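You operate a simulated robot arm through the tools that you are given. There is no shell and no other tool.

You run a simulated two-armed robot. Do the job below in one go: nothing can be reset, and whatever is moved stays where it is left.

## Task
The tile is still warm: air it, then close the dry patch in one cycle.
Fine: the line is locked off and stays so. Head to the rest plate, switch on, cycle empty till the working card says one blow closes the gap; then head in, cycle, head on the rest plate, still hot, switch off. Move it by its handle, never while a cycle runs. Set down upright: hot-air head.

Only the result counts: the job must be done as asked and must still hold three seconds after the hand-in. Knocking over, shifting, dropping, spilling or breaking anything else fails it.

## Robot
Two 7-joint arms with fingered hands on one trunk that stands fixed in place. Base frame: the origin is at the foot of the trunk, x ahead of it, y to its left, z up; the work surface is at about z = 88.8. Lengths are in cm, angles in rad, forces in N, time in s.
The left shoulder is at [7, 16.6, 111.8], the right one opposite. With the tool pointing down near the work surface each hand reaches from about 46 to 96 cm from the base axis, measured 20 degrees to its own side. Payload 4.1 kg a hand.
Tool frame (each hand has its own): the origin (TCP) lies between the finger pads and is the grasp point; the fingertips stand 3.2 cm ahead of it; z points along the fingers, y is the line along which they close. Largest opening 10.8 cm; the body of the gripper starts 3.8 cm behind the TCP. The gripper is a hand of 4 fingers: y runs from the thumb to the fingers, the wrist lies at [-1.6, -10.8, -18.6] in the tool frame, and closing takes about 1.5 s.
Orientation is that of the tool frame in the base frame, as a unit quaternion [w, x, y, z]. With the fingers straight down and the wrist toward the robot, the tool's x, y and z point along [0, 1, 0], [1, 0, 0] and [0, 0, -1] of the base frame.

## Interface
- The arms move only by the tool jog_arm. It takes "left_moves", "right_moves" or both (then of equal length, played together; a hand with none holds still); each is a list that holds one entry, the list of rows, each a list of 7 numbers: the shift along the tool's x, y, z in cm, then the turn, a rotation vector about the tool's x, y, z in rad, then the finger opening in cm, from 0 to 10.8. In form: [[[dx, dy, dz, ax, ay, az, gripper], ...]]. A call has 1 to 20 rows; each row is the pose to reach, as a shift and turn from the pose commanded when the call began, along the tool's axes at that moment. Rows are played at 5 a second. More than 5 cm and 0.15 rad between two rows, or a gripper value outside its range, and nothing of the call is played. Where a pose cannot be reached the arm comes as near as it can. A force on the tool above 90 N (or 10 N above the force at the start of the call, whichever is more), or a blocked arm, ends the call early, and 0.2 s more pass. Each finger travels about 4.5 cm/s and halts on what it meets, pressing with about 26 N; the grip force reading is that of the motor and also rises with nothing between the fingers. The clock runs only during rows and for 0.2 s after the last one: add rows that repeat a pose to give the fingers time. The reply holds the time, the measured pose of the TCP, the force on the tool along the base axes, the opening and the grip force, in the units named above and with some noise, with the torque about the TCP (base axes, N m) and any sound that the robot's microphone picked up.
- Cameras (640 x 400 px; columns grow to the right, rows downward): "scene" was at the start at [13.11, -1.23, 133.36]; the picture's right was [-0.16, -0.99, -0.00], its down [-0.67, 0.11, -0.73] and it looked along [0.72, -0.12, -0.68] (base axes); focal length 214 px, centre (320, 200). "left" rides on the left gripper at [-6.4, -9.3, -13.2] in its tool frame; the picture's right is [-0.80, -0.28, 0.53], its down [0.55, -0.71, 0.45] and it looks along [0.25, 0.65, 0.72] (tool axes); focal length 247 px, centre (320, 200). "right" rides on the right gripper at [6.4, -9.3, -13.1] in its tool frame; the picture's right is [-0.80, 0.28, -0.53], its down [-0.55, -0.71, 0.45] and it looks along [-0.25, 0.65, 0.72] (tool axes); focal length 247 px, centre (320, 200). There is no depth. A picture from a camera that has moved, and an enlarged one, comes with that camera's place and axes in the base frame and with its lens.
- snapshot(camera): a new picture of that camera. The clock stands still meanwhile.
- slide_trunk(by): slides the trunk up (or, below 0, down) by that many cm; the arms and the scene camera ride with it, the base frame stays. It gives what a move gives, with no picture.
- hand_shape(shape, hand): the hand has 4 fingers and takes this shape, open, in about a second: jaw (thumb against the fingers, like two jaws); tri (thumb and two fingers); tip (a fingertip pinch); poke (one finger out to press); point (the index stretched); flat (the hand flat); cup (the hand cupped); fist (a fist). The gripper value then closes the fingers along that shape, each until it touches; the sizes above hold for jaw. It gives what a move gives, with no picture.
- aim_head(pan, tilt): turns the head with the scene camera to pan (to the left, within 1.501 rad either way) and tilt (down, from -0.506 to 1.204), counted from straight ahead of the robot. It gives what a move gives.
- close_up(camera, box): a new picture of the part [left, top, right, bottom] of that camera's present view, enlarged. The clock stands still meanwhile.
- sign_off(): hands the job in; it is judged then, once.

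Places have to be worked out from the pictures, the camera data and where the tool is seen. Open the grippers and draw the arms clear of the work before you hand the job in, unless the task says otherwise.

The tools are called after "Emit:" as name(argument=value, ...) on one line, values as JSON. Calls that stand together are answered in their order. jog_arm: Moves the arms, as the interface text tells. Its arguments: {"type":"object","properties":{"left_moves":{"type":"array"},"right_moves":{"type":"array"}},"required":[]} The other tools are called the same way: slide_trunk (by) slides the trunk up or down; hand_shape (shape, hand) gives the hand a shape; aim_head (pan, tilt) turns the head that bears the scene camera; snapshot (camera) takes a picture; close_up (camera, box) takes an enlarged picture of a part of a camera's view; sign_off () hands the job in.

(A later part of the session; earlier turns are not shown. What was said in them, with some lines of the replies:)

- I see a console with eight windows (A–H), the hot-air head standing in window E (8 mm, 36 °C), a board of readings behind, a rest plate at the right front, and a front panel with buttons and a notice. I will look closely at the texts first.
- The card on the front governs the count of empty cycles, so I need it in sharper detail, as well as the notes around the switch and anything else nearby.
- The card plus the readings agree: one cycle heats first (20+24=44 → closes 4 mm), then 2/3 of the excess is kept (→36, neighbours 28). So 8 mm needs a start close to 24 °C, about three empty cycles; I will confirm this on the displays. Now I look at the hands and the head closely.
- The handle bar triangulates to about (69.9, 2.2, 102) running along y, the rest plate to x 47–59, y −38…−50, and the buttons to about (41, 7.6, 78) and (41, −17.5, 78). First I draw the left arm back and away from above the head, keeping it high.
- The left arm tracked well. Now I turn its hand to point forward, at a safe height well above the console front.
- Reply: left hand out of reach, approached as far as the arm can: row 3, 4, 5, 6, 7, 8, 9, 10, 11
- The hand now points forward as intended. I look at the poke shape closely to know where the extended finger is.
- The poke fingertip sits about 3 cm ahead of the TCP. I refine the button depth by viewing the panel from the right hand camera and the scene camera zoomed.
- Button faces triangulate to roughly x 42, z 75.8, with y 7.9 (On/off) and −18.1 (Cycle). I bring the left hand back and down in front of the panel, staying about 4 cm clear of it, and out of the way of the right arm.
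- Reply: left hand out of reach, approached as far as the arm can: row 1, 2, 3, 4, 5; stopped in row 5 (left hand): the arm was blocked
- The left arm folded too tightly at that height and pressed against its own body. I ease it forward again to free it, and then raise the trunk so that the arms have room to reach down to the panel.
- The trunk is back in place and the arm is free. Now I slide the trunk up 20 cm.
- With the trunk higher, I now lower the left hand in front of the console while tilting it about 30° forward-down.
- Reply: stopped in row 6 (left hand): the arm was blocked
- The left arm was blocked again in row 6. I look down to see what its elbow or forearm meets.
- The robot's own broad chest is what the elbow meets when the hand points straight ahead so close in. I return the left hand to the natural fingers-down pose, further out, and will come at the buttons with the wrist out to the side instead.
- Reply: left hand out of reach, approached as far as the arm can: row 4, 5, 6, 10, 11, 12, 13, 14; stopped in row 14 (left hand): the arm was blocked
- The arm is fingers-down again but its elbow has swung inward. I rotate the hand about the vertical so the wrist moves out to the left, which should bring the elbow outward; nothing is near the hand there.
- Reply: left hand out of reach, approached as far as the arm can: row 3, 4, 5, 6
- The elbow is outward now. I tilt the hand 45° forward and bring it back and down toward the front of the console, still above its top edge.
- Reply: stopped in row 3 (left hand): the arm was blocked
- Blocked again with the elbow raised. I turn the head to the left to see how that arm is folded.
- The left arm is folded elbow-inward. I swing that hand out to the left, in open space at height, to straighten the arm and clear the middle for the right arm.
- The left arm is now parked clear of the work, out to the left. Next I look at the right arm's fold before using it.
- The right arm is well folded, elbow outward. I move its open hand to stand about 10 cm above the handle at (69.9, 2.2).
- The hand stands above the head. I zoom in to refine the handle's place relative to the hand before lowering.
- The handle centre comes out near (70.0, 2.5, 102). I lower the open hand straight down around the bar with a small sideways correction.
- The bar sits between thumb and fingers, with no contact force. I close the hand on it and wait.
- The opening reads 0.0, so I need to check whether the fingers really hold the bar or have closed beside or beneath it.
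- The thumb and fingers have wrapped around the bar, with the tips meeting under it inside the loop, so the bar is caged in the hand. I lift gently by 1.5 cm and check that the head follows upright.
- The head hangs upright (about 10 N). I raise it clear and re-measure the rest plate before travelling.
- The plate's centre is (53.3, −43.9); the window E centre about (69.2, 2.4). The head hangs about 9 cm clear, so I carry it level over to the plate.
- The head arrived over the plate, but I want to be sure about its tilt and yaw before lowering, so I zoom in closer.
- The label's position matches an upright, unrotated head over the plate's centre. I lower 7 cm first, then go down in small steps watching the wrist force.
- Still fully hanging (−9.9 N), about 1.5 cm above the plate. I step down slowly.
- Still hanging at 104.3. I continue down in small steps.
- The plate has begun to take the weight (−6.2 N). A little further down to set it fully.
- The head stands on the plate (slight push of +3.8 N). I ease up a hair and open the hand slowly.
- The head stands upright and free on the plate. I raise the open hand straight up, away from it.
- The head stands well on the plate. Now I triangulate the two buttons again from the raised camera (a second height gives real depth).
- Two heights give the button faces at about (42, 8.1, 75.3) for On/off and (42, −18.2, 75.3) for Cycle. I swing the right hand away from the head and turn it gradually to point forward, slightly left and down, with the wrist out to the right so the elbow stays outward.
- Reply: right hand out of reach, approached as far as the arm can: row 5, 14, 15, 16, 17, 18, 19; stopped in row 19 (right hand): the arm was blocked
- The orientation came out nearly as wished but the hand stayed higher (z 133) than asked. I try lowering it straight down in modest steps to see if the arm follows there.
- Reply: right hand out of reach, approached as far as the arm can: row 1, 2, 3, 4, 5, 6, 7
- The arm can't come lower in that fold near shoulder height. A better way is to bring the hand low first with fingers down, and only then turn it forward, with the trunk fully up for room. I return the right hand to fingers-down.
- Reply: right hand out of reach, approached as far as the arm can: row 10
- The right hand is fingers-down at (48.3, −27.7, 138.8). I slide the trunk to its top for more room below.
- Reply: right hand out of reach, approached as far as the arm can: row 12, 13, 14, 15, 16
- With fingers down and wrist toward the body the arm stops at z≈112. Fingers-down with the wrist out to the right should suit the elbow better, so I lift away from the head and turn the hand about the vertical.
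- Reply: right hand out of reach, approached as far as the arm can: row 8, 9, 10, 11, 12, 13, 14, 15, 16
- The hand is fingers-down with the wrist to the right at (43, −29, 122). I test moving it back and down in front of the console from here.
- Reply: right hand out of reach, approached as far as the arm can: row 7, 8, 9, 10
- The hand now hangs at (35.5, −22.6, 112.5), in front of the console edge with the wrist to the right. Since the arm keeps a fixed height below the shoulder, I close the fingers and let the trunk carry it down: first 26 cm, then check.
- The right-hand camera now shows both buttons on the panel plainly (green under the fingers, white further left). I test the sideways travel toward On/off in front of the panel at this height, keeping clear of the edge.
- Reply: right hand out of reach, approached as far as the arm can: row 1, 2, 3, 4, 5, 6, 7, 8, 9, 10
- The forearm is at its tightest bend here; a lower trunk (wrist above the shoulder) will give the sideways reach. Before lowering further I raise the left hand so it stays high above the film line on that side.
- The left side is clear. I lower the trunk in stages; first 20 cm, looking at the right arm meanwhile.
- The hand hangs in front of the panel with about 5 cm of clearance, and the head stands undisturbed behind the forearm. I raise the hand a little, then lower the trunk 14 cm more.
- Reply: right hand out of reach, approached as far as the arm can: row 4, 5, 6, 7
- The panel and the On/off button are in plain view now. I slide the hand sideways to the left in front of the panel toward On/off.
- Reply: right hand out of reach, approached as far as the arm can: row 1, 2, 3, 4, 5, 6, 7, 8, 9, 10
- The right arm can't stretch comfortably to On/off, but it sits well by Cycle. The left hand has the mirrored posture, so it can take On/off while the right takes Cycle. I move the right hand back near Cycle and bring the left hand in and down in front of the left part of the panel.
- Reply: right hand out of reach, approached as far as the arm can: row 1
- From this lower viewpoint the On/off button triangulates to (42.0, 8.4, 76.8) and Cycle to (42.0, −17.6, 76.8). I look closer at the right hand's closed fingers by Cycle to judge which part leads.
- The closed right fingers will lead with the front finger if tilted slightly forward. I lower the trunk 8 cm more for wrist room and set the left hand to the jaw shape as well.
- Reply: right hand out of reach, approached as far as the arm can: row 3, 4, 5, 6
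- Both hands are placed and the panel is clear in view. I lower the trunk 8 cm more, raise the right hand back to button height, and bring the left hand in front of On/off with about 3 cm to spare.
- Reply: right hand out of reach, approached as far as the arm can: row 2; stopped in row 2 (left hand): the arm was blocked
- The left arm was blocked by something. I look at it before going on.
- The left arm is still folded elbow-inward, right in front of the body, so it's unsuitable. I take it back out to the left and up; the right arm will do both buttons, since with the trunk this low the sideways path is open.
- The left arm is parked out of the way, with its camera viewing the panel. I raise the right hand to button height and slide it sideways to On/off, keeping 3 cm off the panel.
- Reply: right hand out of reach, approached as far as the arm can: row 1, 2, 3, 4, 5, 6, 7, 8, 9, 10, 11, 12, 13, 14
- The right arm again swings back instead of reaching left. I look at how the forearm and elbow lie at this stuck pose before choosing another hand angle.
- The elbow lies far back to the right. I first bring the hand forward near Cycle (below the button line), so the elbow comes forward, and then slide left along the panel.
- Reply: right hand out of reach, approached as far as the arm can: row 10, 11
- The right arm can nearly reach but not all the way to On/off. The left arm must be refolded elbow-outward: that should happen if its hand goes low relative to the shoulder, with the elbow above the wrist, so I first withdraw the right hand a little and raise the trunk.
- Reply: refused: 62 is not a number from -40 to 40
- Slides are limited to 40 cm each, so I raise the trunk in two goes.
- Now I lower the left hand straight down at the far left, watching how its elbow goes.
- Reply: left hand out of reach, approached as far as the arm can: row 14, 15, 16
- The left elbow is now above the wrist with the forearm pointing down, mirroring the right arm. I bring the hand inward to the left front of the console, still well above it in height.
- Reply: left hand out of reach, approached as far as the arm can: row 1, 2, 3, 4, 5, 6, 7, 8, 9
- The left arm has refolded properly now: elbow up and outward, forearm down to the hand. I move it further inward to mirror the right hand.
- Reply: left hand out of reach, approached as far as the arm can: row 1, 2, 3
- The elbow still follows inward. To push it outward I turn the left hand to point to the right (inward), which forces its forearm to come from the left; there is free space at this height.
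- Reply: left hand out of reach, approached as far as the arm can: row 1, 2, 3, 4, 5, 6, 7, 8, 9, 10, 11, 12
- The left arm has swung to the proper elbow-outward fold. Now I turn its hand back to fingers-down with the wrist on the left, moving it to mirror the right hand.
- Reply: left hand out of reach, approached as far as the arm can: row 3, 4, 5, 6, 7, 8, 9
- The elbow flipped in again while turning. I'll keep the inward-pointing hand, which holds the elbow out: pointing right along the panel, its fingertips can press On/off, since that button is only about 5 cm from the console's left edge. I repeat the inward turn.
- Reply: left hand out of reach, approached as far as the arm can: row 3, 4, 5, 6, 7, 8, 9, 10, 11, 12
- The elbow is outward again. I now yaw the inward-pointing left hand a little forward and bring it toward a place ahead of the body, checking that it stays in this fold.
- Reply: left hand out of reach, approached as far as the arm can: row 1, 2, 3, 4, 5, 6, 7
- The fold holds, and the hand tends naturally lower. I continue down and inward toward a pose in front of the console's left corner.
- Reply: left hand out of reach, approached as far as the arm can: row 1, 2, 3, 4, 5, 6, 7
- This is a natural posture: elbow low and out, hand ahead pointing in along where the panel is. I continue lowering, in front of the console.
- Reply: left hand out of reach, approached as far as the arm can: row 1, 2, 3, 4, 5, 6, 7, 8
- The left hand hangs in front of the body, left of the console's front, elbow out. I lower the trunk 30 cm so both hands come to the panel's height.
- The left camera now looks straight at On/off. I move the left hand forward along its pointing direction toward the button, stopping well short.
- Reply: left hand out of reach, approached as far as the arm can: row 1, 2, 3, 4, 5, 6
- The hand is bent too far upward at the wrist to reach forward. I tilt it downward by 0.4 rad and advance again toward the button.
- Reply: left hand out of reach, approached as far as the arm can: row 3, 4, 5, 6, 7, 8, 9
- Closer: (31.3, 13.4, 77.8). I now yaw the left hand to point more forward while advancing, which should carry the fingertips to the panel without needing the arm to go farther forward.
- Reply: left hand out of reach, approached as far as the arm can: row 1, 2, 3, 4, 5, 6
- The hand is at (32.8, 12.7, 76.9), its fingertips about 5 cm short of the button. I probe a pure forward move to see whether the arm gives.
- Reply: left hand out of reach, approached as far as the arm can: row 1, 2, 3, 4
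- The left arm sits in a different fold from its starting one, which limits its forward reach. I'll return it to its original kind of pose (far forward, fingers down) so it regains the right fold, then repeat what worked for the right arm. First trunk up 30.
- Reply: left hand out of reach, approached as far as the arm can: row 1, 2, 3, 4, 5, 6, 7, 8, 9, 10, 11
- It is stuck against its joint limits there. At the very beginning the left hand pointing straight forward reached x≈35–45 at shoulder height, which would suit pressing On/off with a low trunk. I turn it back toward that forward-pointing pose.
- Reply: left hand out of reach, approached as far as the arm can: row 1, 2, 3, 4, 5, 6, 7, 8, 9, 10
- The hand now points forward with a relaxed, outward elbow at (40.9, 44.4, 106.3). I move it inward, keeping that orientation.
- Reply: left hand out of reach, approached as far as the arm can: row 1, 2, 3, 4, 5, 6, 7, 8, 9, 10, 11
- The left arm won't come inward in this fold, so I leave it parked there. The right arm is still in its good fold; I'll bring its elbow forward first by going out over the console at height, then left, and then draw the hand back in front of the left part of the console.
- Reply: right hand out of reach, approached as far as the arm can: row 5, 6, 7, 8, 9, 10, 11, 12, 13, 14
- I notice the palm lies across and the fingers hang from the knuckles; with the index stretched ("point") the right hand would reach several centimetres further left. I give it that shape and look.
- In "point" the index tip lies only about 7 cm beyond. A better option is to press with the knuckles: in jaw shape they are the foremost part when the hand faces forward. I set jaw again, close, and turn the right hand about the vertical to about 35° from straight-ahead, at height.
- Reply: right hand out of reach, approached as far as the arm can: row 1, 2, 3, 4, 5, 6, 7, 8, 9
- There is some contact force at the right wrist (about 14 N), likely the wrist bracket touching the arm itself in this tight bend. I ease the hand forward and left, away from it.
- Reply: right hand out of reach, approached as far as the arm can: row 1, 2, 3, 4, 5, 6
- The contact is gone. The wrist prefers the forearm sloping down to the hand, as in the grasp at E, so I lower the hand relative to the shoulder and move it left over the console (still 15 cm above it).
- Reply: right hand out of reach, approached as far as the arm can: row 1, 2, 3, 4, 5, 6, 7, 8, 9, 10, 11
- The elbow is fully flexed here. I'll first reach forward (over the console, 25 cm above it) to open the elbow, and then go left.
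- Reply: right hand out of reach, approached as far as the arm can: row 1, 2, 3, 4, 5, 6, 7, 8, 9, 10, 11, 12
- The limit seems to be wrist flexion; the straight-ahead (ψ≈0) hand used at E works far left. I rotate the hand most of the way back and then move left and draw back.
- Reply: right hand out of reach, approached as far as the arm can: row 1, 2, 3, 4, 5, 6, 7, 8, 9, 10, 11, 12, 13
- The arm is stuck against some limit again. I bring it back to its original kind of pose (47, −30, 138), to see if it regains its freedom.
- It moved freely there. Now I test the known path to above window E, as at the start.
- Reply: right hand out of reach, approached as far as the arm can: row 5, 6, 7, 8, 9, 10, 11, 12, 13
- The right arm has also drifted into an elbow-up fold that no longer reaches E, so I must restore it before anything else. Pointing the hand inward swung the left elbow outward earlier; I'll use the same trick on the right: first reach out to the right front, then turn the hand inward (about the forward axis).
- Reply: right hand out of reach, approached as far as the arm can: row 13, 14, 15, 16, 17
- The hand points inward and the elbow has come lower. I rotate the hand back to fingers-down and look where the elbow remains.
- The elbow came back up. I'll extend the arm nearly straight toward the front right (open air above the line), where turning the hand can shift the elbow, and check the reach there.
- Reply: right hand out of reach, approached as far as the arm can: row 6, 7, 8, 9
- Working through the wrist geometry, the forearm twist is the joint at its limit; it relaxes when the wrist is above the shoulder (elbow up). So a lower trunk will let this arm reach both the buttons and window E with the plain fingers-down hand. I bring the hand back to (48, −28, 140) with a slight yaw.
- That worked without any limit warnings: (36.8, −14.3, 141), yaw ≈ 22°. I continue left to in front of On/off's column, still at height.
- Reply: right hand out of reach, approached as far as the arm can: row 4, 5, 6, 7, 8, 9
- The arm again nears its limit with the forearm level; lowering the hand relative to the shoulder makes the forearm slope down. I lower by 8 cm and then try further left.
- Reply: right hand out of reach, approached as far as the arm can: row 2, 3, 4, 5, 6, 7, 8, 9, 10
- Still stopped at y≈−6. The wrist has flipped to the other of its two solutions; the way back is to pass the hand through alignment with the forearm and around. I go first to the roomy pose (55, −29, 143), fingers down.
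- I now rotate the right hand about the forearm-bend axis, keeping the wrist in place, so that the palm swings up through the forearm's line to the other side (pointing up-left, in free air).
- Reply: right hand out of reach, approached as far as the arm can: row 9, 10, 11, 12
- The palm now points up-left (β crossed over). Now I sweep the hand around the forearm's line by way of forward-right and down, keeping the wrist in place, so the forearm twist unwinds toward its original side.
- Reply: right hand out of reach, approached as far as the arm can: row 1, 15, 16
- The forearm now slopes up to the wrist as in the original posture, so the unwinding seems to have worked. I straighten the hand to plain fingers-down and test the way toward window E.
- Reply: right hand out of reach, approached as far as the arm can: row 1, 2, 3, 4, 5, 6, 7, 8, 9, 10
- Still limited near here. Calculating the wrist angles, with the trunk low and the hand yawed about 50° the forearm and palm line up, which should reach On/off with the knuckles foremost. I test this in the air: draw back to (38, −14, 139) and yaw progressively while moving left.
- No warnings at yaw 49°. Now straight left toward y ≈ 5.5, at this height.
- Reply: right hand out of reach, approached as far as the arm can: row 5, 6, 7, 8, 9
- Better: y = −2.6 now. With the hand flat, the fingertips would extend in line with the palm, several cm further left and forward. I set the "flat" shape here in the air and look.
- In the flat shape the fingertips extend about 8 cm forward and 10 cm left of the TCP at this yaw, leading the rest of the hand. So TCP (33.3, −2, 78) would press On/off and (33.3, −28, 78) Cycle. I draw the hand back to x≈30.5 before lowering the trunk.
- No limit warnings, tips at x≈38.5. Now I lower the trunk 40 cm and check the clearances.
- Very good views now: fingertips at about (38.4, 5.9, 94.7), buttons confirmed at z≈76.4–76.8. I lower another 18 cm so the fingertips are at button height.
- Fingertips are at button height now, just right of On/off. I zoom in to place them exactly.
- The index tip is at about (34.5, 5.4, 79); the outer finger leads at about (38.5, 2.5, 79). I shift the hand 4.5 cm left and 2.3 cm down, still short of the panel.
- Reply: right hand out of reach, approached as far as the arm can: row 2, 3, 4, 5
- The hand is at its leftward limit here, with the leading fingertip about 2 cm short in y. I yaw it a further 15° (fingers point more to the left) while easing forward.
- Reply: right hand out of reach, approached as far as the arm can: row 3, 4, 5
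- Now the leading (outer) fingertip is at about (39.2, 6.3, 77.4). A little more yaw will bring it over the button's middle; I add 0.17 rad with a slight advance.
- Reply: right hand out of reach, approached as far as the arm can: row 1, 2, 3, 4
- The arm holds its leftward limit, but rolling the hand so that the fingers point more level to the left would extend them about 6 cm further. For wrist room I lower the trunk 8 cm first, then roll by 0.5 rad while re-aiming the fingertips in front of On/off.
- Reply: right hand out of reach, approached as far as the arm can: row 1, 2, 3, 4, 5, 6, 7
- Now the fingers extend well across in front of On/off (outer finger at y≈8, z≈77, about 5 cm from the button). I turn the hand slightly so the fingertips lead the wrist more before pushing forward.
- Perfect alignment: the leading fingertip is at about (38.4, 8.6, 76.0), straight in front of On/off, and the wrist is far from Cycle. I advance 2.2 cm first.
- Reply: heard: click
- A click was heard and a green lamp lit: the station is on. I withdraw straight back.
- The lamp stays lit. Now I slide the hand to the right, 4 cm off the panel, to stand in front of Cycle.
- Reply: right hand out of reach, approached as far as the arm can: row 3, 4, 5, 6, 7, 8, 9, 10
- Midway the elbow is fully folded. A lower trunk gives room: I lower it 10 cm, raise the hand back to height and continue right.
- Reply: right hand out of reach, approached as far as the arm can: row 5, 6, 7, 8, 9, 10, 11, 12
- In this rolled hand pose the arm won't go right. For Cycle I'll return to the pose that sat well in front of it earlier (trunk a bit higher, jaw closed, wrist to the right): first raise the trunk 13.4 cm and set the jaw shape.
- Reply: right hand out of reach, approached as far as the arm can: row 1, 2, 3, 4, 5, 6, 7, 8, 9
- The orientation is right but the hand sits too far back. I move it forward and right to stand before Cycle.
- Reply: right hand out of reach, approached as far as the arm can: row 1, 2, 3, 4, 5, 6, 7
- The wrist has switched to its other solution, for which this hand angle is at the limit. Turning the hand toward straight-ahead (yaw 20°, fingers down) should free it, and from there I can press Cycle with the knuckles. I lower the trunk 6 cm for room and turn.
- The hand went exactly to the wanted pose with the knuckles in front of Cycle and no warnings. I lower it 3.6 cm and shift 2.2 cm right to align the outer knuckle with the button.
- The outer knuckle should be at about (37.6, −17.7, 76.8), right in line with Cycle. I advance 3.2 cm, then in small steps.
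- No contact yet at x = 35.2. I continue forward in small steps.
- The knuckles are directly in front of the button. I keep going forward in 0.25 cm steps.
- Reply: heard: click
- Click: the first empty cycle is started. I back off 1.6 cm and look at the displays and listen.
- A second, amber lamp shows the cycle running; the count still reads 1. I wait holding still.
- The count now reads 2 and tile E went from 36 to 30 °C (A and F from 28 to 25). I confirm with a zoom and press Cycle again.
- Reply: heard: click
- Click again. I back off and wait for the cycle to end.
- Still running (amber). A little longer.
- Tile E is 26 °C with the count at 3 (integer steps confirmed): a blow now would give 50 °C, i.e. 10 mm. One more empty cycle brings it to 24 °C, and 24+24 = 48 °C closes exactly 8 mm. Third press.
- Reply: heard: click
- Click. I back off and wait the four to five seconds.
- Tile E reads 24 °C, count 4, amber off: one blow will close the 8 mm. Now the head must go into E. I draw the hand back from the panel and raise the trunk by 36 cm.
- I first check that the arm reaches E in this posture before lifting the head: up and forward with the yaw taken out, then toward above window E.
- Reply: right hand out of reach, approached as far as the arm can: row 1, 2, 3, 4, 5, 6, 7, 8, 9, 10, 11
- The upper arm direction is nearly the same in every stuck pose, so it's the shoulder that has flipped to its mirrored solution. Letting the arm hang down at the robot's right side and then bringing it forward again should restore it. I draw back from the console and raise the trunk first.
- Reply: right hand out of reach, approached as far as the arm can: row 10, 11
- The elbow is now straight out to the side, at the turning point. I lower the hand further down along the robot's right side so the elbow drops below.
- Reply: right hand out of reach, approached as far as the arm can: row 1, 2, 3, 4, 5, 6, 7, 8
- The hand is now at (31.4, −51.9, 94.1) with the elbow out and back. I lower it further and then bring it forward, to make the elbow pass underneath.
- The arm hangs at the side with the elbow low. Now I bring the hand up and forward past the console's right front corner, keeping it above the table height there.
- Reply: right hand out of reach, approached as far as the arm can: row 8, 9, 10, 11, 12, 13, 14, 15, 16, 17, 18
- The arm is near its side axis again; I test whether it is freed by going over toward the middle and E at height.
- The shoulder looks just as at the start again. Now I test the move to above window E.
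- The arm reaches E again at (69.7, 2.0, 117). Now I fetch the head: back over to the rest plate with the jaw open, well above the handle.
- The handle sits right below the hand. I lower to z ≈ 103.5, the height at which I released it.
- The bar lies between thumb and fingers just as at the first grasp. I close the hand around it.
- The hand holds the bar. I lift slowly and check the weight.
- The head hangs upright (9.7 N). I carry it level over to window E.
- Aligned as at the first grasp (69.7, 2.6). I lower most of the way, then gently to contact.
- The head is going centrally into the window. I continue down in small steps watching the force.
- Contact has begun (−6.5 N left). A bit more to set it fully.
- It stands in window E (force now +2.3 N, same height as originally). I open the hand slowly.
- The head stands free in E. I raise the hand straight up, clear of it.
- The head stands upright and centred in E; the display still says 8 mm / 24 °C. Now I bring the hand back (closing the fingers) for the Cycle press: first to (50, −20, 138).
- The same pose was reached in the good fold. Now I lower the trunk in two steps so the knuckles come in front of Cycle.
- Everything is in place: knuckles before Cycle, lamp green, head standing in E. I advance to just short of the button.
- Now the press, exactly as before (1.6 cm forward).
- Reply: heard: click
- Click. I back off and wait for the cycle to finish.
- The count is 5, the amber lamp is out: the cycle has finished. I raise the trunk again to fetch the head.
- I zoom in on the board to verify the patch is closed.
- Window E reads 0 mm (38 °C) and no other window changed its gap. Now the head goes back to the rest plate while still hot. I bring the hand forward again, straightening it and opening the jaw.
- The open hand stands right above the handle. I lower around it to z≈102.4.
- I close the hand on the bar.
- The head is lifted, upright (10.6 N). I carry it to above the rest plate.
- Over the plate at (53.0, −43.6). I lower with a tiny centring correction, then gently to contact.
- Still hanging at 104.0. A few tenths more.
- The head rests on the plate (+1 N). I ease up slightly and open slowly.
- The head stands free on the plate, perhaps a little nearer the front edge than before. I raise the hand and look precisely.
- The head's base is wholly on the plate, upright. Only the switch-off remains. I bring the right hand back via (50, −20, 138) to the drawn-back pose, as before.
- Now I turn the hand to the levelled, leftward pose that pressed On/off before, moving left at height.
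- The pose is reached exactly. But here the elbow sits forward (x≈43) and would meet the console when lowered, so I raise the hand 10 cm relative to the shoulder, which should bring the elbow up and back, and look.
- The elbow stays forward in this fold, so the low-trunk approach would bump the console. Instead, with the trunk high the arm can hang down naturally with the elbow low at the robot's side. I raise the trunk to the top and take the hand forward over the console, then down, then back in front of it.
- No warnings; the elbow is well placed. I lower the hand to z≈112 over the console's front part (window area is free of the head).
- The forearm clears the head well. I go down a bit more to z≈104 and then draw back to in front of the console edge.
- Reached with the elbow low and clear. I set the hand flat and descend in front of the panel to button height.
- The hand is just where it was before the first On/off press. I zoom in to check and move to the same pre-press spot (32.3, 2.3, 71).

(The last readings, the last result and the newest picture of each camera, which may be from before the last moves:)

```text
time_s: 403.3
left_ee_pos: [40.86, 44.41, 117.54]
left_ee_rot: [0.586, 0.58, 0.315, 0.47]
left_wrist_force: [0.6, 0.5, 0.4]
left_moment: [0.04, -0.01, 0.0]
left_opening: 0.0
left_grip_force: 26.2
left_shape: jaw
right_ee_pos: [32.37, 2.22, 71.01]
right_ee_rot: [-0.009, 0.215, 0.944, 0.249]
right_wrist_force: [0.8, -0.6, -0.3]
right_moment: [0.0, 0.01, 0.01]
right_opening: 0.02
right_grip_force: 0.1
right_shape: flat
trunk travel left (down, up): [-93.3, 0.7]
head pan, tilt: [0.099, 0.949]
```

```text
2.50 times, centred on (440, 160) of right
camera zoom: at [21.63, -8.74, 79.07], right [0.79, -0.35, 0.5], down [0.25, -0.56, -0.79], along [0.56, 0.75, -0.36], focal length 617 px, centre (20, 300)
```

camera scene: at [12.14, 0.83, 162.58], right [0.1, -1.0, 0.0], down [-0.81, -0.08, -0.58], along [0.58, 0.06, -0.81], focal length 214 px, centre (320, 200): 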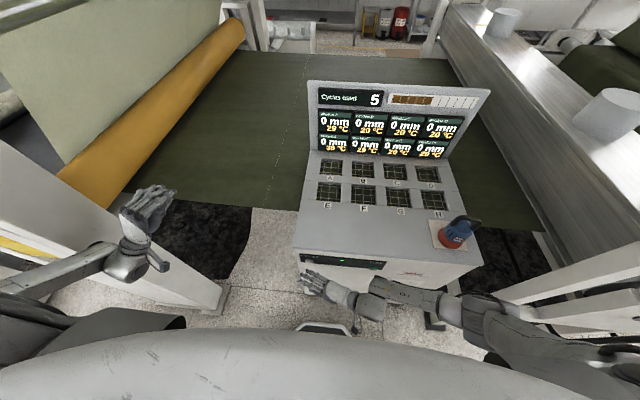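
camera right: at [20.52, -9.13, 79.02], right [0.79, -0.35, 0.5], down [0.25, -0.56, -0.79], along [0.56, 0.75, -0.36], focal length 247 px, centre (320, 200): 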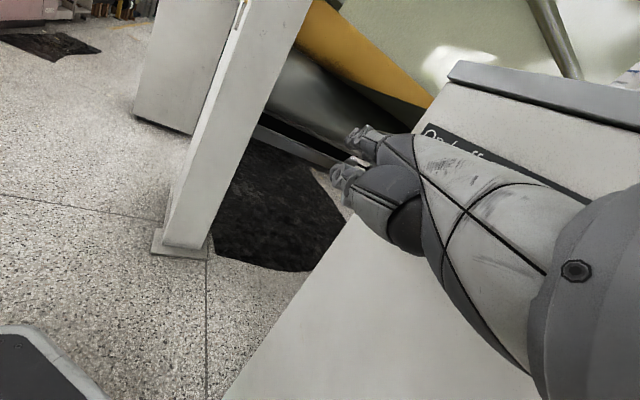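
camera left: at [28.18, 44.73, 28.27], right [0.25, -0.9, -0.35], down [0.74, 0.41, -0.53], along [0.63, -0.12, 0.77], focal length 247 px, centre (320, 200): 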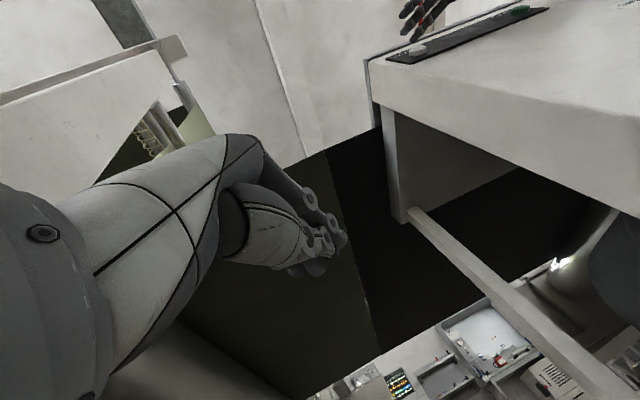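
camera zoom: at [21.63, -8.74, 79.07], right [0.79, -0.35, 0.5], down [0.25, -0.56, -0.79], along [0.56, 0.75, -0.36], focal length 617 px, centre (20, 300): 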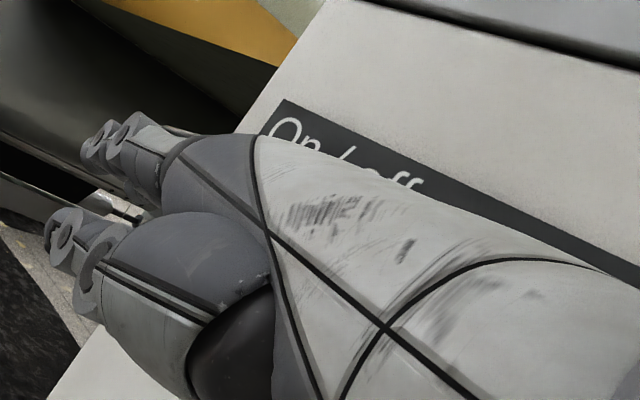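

The outer fingertip is right before the On/off button, the wrist well off Cycle. I advance 1.6 cm, then in small steps until the click.

Emit:
jog_arm(right_moves=[[[-0.5, 0.23, 0.05, 0, 0, 0, 0], [-1, 0.45, 0.1, 0, 0, 0, 0], [-1.45, 0.66, 0.14, 0, 0, 0, 0], [-1.45, 0.66, 0.14, 0, 0, 0, 0]]])

Emit:
close_up(camera="scene", box=[285, 245, 395, 320])

```text
time_s: 404.3
left_ee_pos: [40.85, 44.43, 117.64]
left_ee_rot: [0.585, 0.58, 0.316, 0.471]
left_wrist_force: [-0.7, 0.0, 0.7]
left_moment: [0.03, 0.02, 0.02]
left_opening: 0.0
left_grip_force: 26.3
left_shape: jaw
right_ee_pos: [33.97, 2.5, 71.2]
right_ee_rot: [-0.01, 0.215, 0.945, 0.248]
right_wrist_force: [-1.2, -0.5, 0.8]
right_moment: [0.04, -0.07, 0.08]
right_opening: 0.0
right_grip_force: 0.1
right_shape: flat
trunk travel left (down, up): [-93.3, 0.7]
head pan, tilt: [0.099, 0.949]
```

```text
5.33 times, centred on (340, 282) of scene
camera zoom: at [12.11, 0.84, 162.58], right [0.1, -0.99, 0.0], down [-0.81, -0.08, -0.58], along [0.58, 0.06, -0.81], focal length 1144 px, centre (213, -240)
```

zoom: 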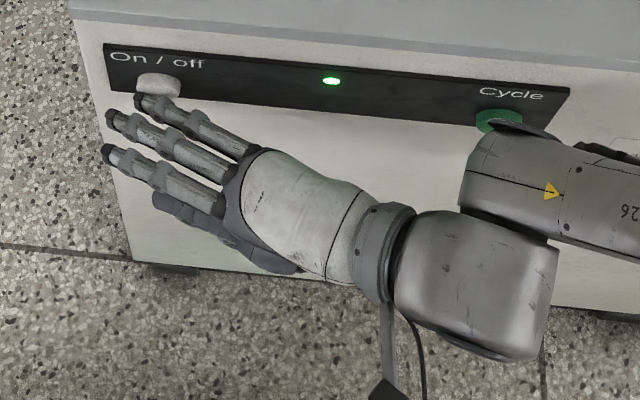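

Contact is just beginning (−1.2 N). Before pushing further I check that the forearm's end cap isn't touching the Cycle button.

Emit:
close_up(camera="scene", box=[360, 255, 400, 285])

Emit:
close_up(camera="scene", box=[290, 250, 330, 280])

```text
13.33 times, centred on (380, 270) of scene
camera zoom: at [12.11, 0.84, 162.58], right [0.1, -0.99, 0.0], down [-0.81, -0.08, -0.58], along [0.58, 0.06, -0.81], focal length 2860 px, centre (-480, -733)
```

zoom: 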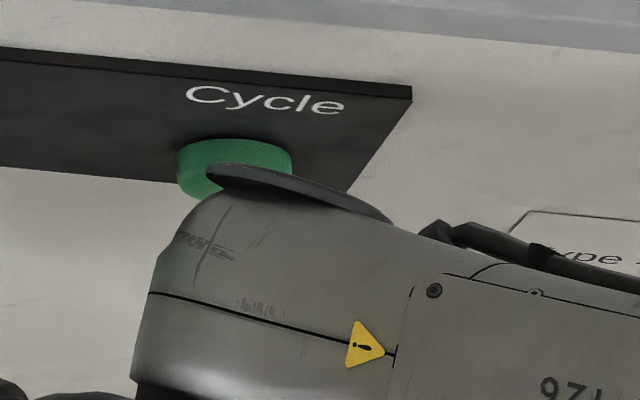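

```text
13.33 times, centred on (310, 265) of scene
camera zoom: at [12.11, 0.84, 162.58], right [0.1, -0.99, 0.0], down [-0.81, -0.08, -0.58], along [0.58, 0.06, -0.81], focal length 2860 px, centre (453, -667)
```

zoom: 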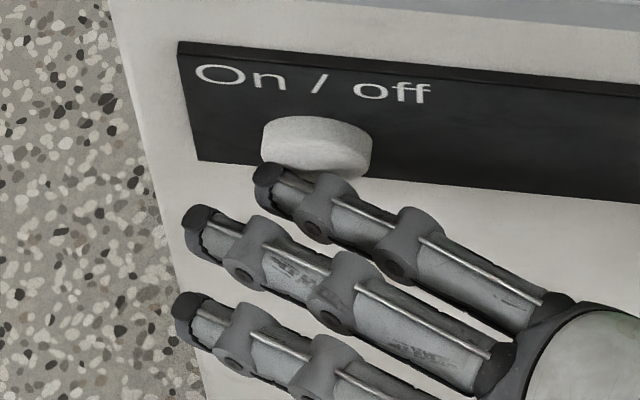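

The cap is about 1–2 cm short of Cycle, so a further half centimetre is safe. I push in 0.2 cm steps.

Emit:
jog_arm(right_moves=[[[-0.1, 0.045, 0.01, 0, 0, 0, 0], [-0.2, 0.09, 0.02, 0, 0, 0, 0], [-0.2, 0.09, 0.02, 0, 0, 0, 0]]])

```text
time_s: 405.1
left_ee_pos: [40.79, 44.36, 117.54]
left_ee_rot: [0.586, 0.58, 0.315, 0.47]
left_wrist_force: [0.7, -0.5, 0.6]
left_moment: [0.03, 0.0, 0.0]
left_opening: 0.0
left_grip_force: 25.8
left_shape: jaw
right_ee_pos: [33.97, 2.56, 70.92]
right_ee_rot: [-0.01, 0.215, 0.945, 0.248]
right_wrist_force: [-0.7, -0.2, -0.6]
right_moment: [0.02, -0.07, 0.08]
right_opening: 0.02
right_grip_force: 0.1
right_shape: flat
trunk travel left (down, up): [-93.3, 0.7]
head pan, tilt: [0.099, 0.949]
```

Emit:
jog_arm(right_moves=[[[-0.14, 0.06, 0.013, 0, 0, 0, 0], [-0.27, 0.12, 0.026, 0, 0, 0, 0], [-0.27, 0.12, 0.026, 0, 0, 0, 0]]])

```text
time_s: 405.9
left_ee_pos: [40.78, 44.45, 117.56]
left_ee_rot: [0.586, 0.58, 0.315, 0.47]
left_wrist_force: [0.0, 0.4, 0.5]
left_moment: [-0.03, 0.03, 0.02]
left_opening: 0.0
left_grip_force: 26.1
left_shape: jaw
right_ee_pos: [34.33, 2.44, 71.18]
right_ee_rot: [-0.01, 0.215, 0.945, 0.248]
right_wrist_force: [-2.3, 1.0, -0.1]
right_moment: [-0.05, -0.1, 0.25]
right_opening: 0.01
right_grip_force: 0.1
right_shape: flat
trunk travel left (down, up): [-93.3, 0.7]
head pan, tilt: [0.099, 0.949]
heard: click
```

Click. I withdraw straight back and check the lamp.

Emit:
jog_arm(right_moves=[[[0.6, -0.27, -0.06, 0, 0, 0, 0], [1.4, -0.63, -0.13, 0, 0, 0, 0], [2.2, -1, -0.2, 0, 0, 0, 0], [3, -1.36, -0.28, 0, 0, 0, 0], [3, -1.36, -0.28, 0, 0, 0, 0]]])

Emit:
close_up(camera="scene", box=[285, 245, 395, 320])

Emit:
snapshot(camera="scene")

```text
time_s: 407.1
left_ee_pos: [40.96, 44.48, 117.61]
left_ee_rot: [0.585, 0.58, 0.315, 0.471]
left_wrist_force: [-0.5, -0.2, 0.7]
left_moment: [-0.02, 0.0, 0.02]
left_opening: 0.0
left_grip_force: 25.8
left_shape: jaw
right_ee_pos: [31.1, 2.39, 71.03]
right_ee_rot: [-0.01, 0.214, 0.945, 0.248]
right_wrist_force: [0.3, 0.6, 0.1]
right_moment: [-0.01, -0.01, 0.02]
right_opening: 0.0
right_grip_force: 0.0
right_shape: flat
trunk travel left (down, up): [-93.3, 0.7]
head pan, tilt: [0.099, 0.949]
```

```text
5.33 times, centred on (340, 282) of scene
camera zoom: at [12.15, 0.85, 162.58], right [0.1, -0.99, 0.0], down [-0.81, -0.08, -0.58], along [0.58, 0.06, -0.81], focal length 1144 px, centre (213, -240)
```

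zoom: 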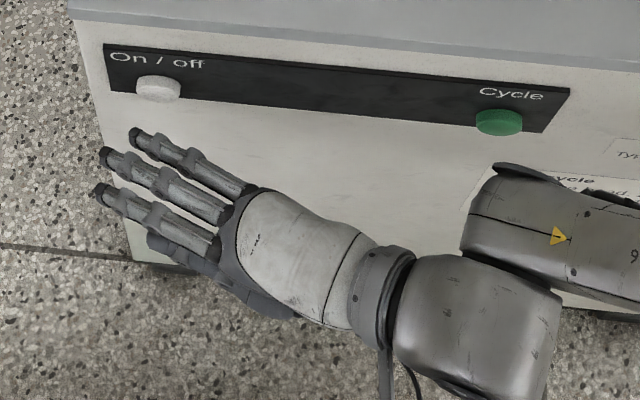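

```text
taken
camera scene: at [12.15, 0.85, 162.58], right [0.1, -0.99, 0.0], down [-0.81, -0.08, -0.58], along [0.58, 0.06, -0.81], focal length 214 px, centre (320, 200)
```

scene: 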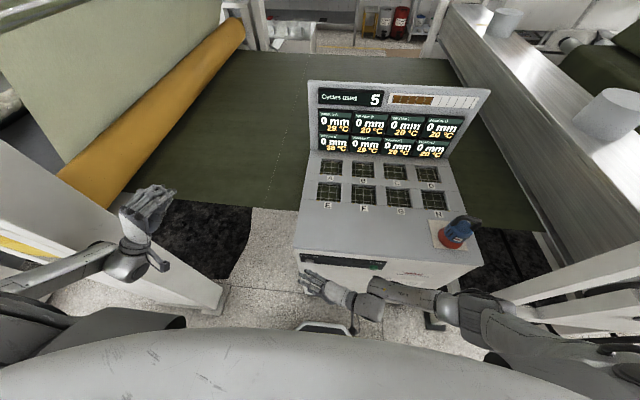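

The lamp is out: the station is switched off; count 5, E at 0 mm, the head standing on the rest plate. Now I withdraw: the right hand straight up in front of the console, the same way it came.

Emit:
jog_arm(right_moves=[[[0.4, 1.4, -2.6, 0, 0, 0, 0], [0.7, 2.8, -5.2, 0, 0, 0, 0], [1.1, 4.2, -7.9, 0, 0, 0, 0], [1.5, 5.6, -10.5, 0, 0, 0, 0], [1.9, 7, -13.1, 0, 0, 0, 0], [2.2, 8.3, -15.7, 0, 0, 0, 0], [2.6, 9.7, -18.3, 0, 0, 0, 0], [3, 11.1, -21, 0, 0, 0, 0], [3.4, 12.5, -23.6, 0, 0, 0, 0], [3.75, 13.9, -26.2, 0, 0, 0, 0], [3.75, 13.9, -26.2, 0, 0, 0, 0]]])

Emit:
hand_shape(hand="right", shape="jaw")

Emit:
jog_arm(left_moves=[[[0, 0, 0, 0, 0, 0, 4], [0, 0, 0, 0, 0, 0, 8], [0, 0, 0, 0, 0, 0, 10.8], [0, 0, 0, 0, 0, 0, 10.8], [0, 0, 0, 0, 0, 0, 10.8], [0, 0, 0, 0, 0, 0, 10.8], [0, 0, 0, 0, 0, 0, 10.8], [0, 0, 0, 0, 0, 0, 10.8], [0, 0, 0, 0, 0, 0, 10.8]]])

Emit:
snapshot(camera="scene")

```text
time_s: 409.5
left_ee_pos: [40.79, 44.41, 117.57]
left_ee_rot: [0.586, 0.58, 0.315, 0.47]
left_wrist_force: [0.3, 0.4, -0.9]
left_moment: [-0.05, -0.02, -0.02]
left_opening: 0.0
left_grip_force: 26.0
left_shape: jaw
right_ee_pos: [30.96, 2.52, 100.66]
right_ee_rot: [-0.01, 0.214, 0.945, 0.249]
right_wrist_force: [-0.1, 0.1, 0.3]
right_moment: [0.02, 0.03, 0.01]
right_opening: 0.01
right_grip_force: 0.0
right_shape: flat
trunk travel left (down, up): [-93.3, 0.7]
head pan, tilt: [0.099, 0.949]
```

```text
time_s: 410.4
left_ee_pos: [40.87, 44.5, 117.53]
left_ee_rot: [0.586, 0.58, 0.315, 0.47]
left_wrist_force: [0.4, -1.0, 0.0]
left_moment: [-0.03, -0.03, -0.02]
left_opening: 0.0
left_grip_force: 25.9
left_shape: jaw
right_ee_pos: [30.95, 2.58, 100.66]
right_ee_rot: [-0.01, 0.214, 0.944, 0.249]
right_wrist_force: [-0.7, -0.1, 0.2]
right_moment: [-0.02, -0.02, 0.01]
right_opening: 10.79
right_grip_force: 0.1
right_shape: jaw
trunk travel left (down, up): [-93.3, 0.7]
head pan, tilt: [0.099, 0.949]
```

```text
time_s: 412.4
left_ee_pos: [40.87, 44.41, 117.56]
left_ee_rot: [0.586, 0.58, 0.315, 0.47]
left_wrist_force: [0.2, -1.0, 0.3]
left_moment: [-0.04, 0.01, 0.03]
left_opening: 10.77
left_grip_force: 0.0
left_shape: jaw
right_ee_pos: [31.03, 2.5, 100.7]
right_ee_rot: [-0.01, 0.215, 0.945, 0.248]
right_wrist_force: [0.3, -0.1, 1.0]
right_moment: [0.0, 0.01, 0.01]
right_opening: 10.8
right_grip_force: 0.1
right_shape: jaw
trunk travel left (down, up): [-93.3, 0.7]
head pan, tilt: [0.099, 0.949]
```

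```text
taken
camera scene: at [12.14, 0.84, 162.58], right [0.1, -0.99, 0.0], down [-0.81, -0.08, -0.58], along [0.58, 0.06, -0.81], focal length 214 px, centre (320, 200)
```

scene: 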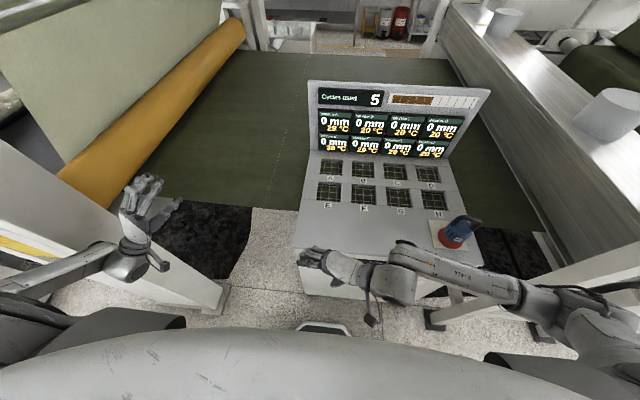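

Both grippers are open. I take the right arm up and away over the known free path, to well above the console.

Emit:
jog_arm(right_moves=[[[-2.2, 1.3, -0.6, 0, 0, 0, 10.8], [-4.4, 2.6, -1.2, 0, 0, 0, 10.8], [-6.6, 3.9, -1.8, 0, 0, 0, 10.8], [-8.8, 5.2, -2.4, 0, 0, 0, 10.8], [-11, 6.5, -3, 0, 0, 0, 10.8], [-13.2, 8.6, -4.2, 0, 0, 0, 10.8], [-14.15, 11.9, -8.8, 0, 0, 0, 10.8], [-13.7, 13.6, -11.9, 0, 0, 0, 10.8], [-13.3, 15.3, -15, 0, 0, 0, 10.8], [-12.9, 17, -18.2, 0, 0, 0, 10.8], [-12.4, 18.7, -21.4, 0, 0, 0, 10.8], [-12, 20.4, -24.6, 0, 0, 0, 10.8], [-11.5, 22.1, -27.8, 0, 0, 0, 10.8], [-11, 23.8, -31, 0, 0, 0, 10.8], [-10.55, 25.4, -34.1, 0, 0, 0, 10.8], [-10.55, 25.4, -34.1, 0, 0, 0, 10.8]]])

Emit:
aim_head(pan=-0.25, tilt=0.8)

Emit:
snapshot(camera="scene")

```text
refused: row 7 steps farther than a row can; nothing moved
```

```text
time_s: 413.2
left_ee_pos: [40.91, 44.52, 117.49]
left_ee_rot: [0.586, 0.58, 0.315, 0.47]
left_wrist_force: [0.1, -0.2, 0.5]
left_moment: [-0.01, 0.0, 0.03]
left_opening: 10.78
left_grip_force: 0.0
left_shape: jaw
right_ee_pos: [30.95, 2.56, 100.68]
right_ee_rot: [-0.01, 0.215, 0.944, 0.249]
right_wrist_force: [0.7, 0.0, 0.3]
right_moment: [0.01, 0.01, 0.0]
right_opening: 10.77
right_grip_force: 0.0
right_shape: jaw
trunk travel left (down, up): [-93.3, 0.7]
head pan, tilt: [-0.25, 0.799]
```

```text
taken
camera scene: at [12.71, -1.87, 163.73], right [-0.25, -0.97, 0.0], down [-0.7, 0.18, -0.7], along [0.68, -0.17, -0.72], focal length 214 px, centre (320, 200)
```

scene: 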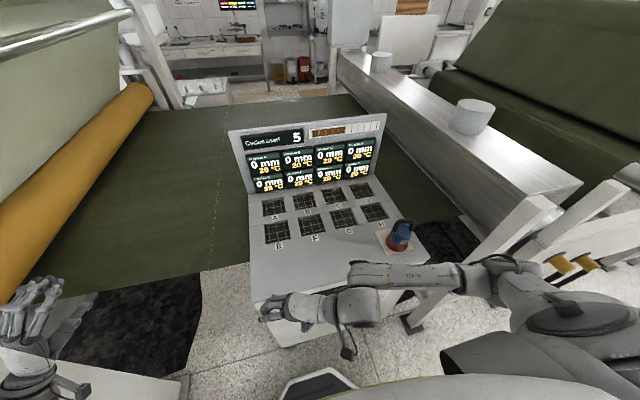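

One row stepped too far, so nothing moved. I redo it with finer steps.

Emit:
jog_arm(right_moves=[[[-2.2, 1.3, -0.6, 0, 0, 0, 10.8], [-4.4, 2.6, -1.2, 0, 0, 0, 10.8], [-6.6, 3.9, -1.8, 0, 0, 0, 10.8], [-8.8, 5.2, -2.4, 0, 0, 0, 10.8], [-11, 6.5, -3, 0, 0, 0, 10.8], [-13, 8.2, -4.2, 0, 0, 0, 10.8], [-13.6, 9.8, -6.2, 0, 0, 0, 10.8], [-14.1, 11.6, -8.6, 0, 0, 0, 10.8], [-13.7, 13.3, -11.6, 0, 0, 0, 10.8], [-13.3, 15, -14.7, 0, 0, 0, 10.8], [-12.9, 16.7, -17.8, 0, 0, 0, 10.8], [-12.4, 18.4, -21, 0, 0, 0, 10.8], [-12, 20.1, -24.2, 0, 0, 0, 10.8], [-11.5, 21.8, -27.4, 0, 0, 0, 10.8], [-11, 23.5, -30.6, 0, 0, 0, 10.8], [-10.55, 25.2, -33.8, 0, 0, 0, 10.8], [-10.55, 25.2, -33.8, 0, 0, 0, 10.8]]])

Emit:
snapshot(camera="scene")

```text
time_s: 416.8
left_ee_pos: [40.82, 44.43, 117.49]
left_ee_rot: [0.586, 0.58, 0.316, 0.47]
left_wrist_force: [-0.3, -0.2, 0.2]
left_moment: [0.01, -0.01, 0.01]
left_opening: 10.77
left_grip_force: 0.0
left_shape: jaw
right_ee_pos: [48.17, 2.15, 140.81]
right_ee_rot: [-0.009, 0.215, 0.944, 0.248]
right_wrist_force: [0.3, 0.5, -0.1]
right_moment: [-0.01, 0.02, 0.0]
right_opening: 10.81
right_grip_force: 0.1
right_shape: jaw
trunk travel left (down, up): [-93.3, 0.7]
head pan, tilt: [-0.25, 0.799]
```

```text
taken
camera scene: at [12.74, -1.85, 163.73], right [-0.25, -0.97, 0.0], down [-0.69, 0.18, -0.7], along [0.68, -0.17, -0.72], focal length 214 px, centre (320, 200)
```

scene: 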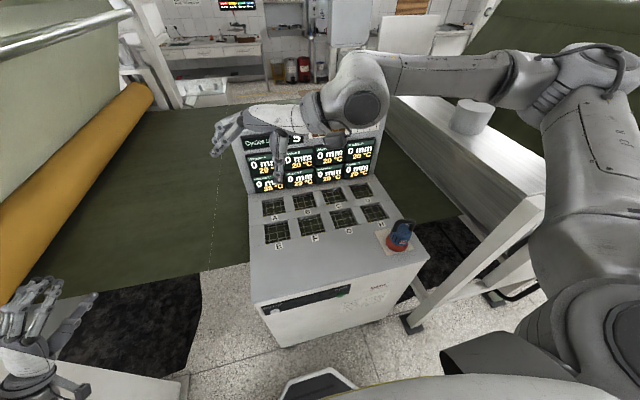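

Both arms are clear. A last look at the board, the panel lamps and the head on its plate before the hand-in.

Emit:
close_up(camera="scene", box=[230, 110, 440, 350])

Emit:
close_up(camera="scene", box=[255, 280, 360, 325])

Emit:
close_up(camera="scene", box=[365, 205, 435, 265])

```text
1.67 times, centred on (335, 230) of scene
camera zoom: at [12.74, -1.85, 163.73], right [-0.25, -0.97, 0.0], down [-0.69, 0.18, -0.7], along [0.68, -0.17, -0.72], focal length 358 px, centre (295, 150)
```

zoom: 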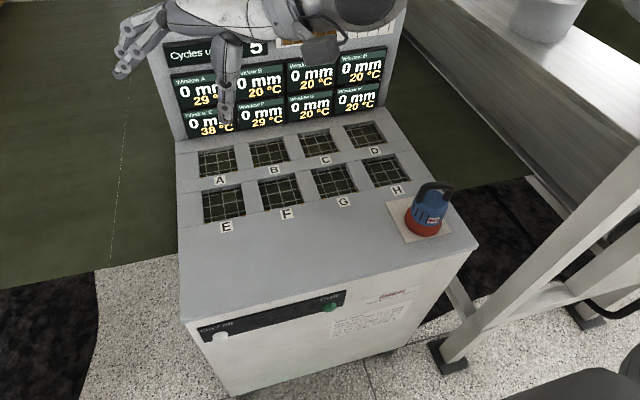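

```text
6.10 times, centred on (308, 302) of scene
camera zoom: at [12.74, -1.85, 163.73], right [-0.25, -0.97, 0.0], down [-0.69, 0.18, -0.7], along [0.68, -0.17, -0.72], focal length 1307 px, centre (396, -425)
```

zoom: 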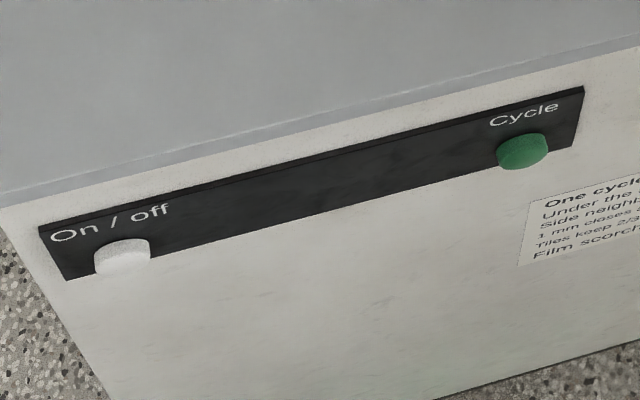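

```text
6.67 times, centred on (400, 235) of scene
camera zoom: at [12.74, -1.85, 163.73], right [-0.25, -0.97, 0.0], down [-0.69, 0.18, -0.7], along [0.68, -0.17, -0.72], focal length 1430 px, centre (-213, -33)
```

zoom: 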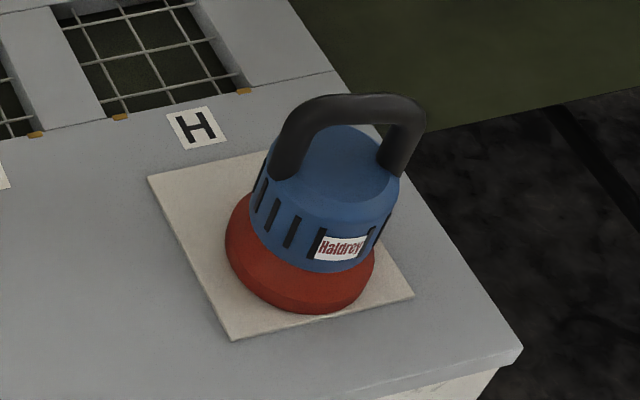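

The pictures show lamps off, five cycles used, E at 0 mm, and the head upright on the rest plate. Both hands are open and clear, so I hand the job in.

Emit:
sign_off()

```text
The job is handed in.
```

The dry patch in window E is closed: its gap went from 8 mm to 0 mm in one cycle. The job is handed in, and I haven't seen a result from the judging.

- **Airing:** I put the head on the rest plate, switched on, and ran three empty cycles. They took tile E from 36 °C to 30, 26 and then 24 °C. By the card, one blow from 24 °C reaches 48 °C and closes 8 mm.
- **Closing:** I set the head in E and ran one cycle. E then read 0 mm and 38 °C, and windows A and F read 29 °C. No other gap changed, and the count stands at 5.
- **Finish:** I moved the head by its handle back onto the rest plate, then switched off. Both lamps are out.
- **Head position:** it stands upright with its whole base on the plate, but about a centimetre nearer the front edge than where I first set it down.
- **Arms:** both hands are open and clear of the work. The lock-off was not touched.

Early on, both robot arms were briefly blocked by the robot's own body and had to be repositioned. That took a lot of extra movement in free air, and I saw nothing else on the bench disturbed.
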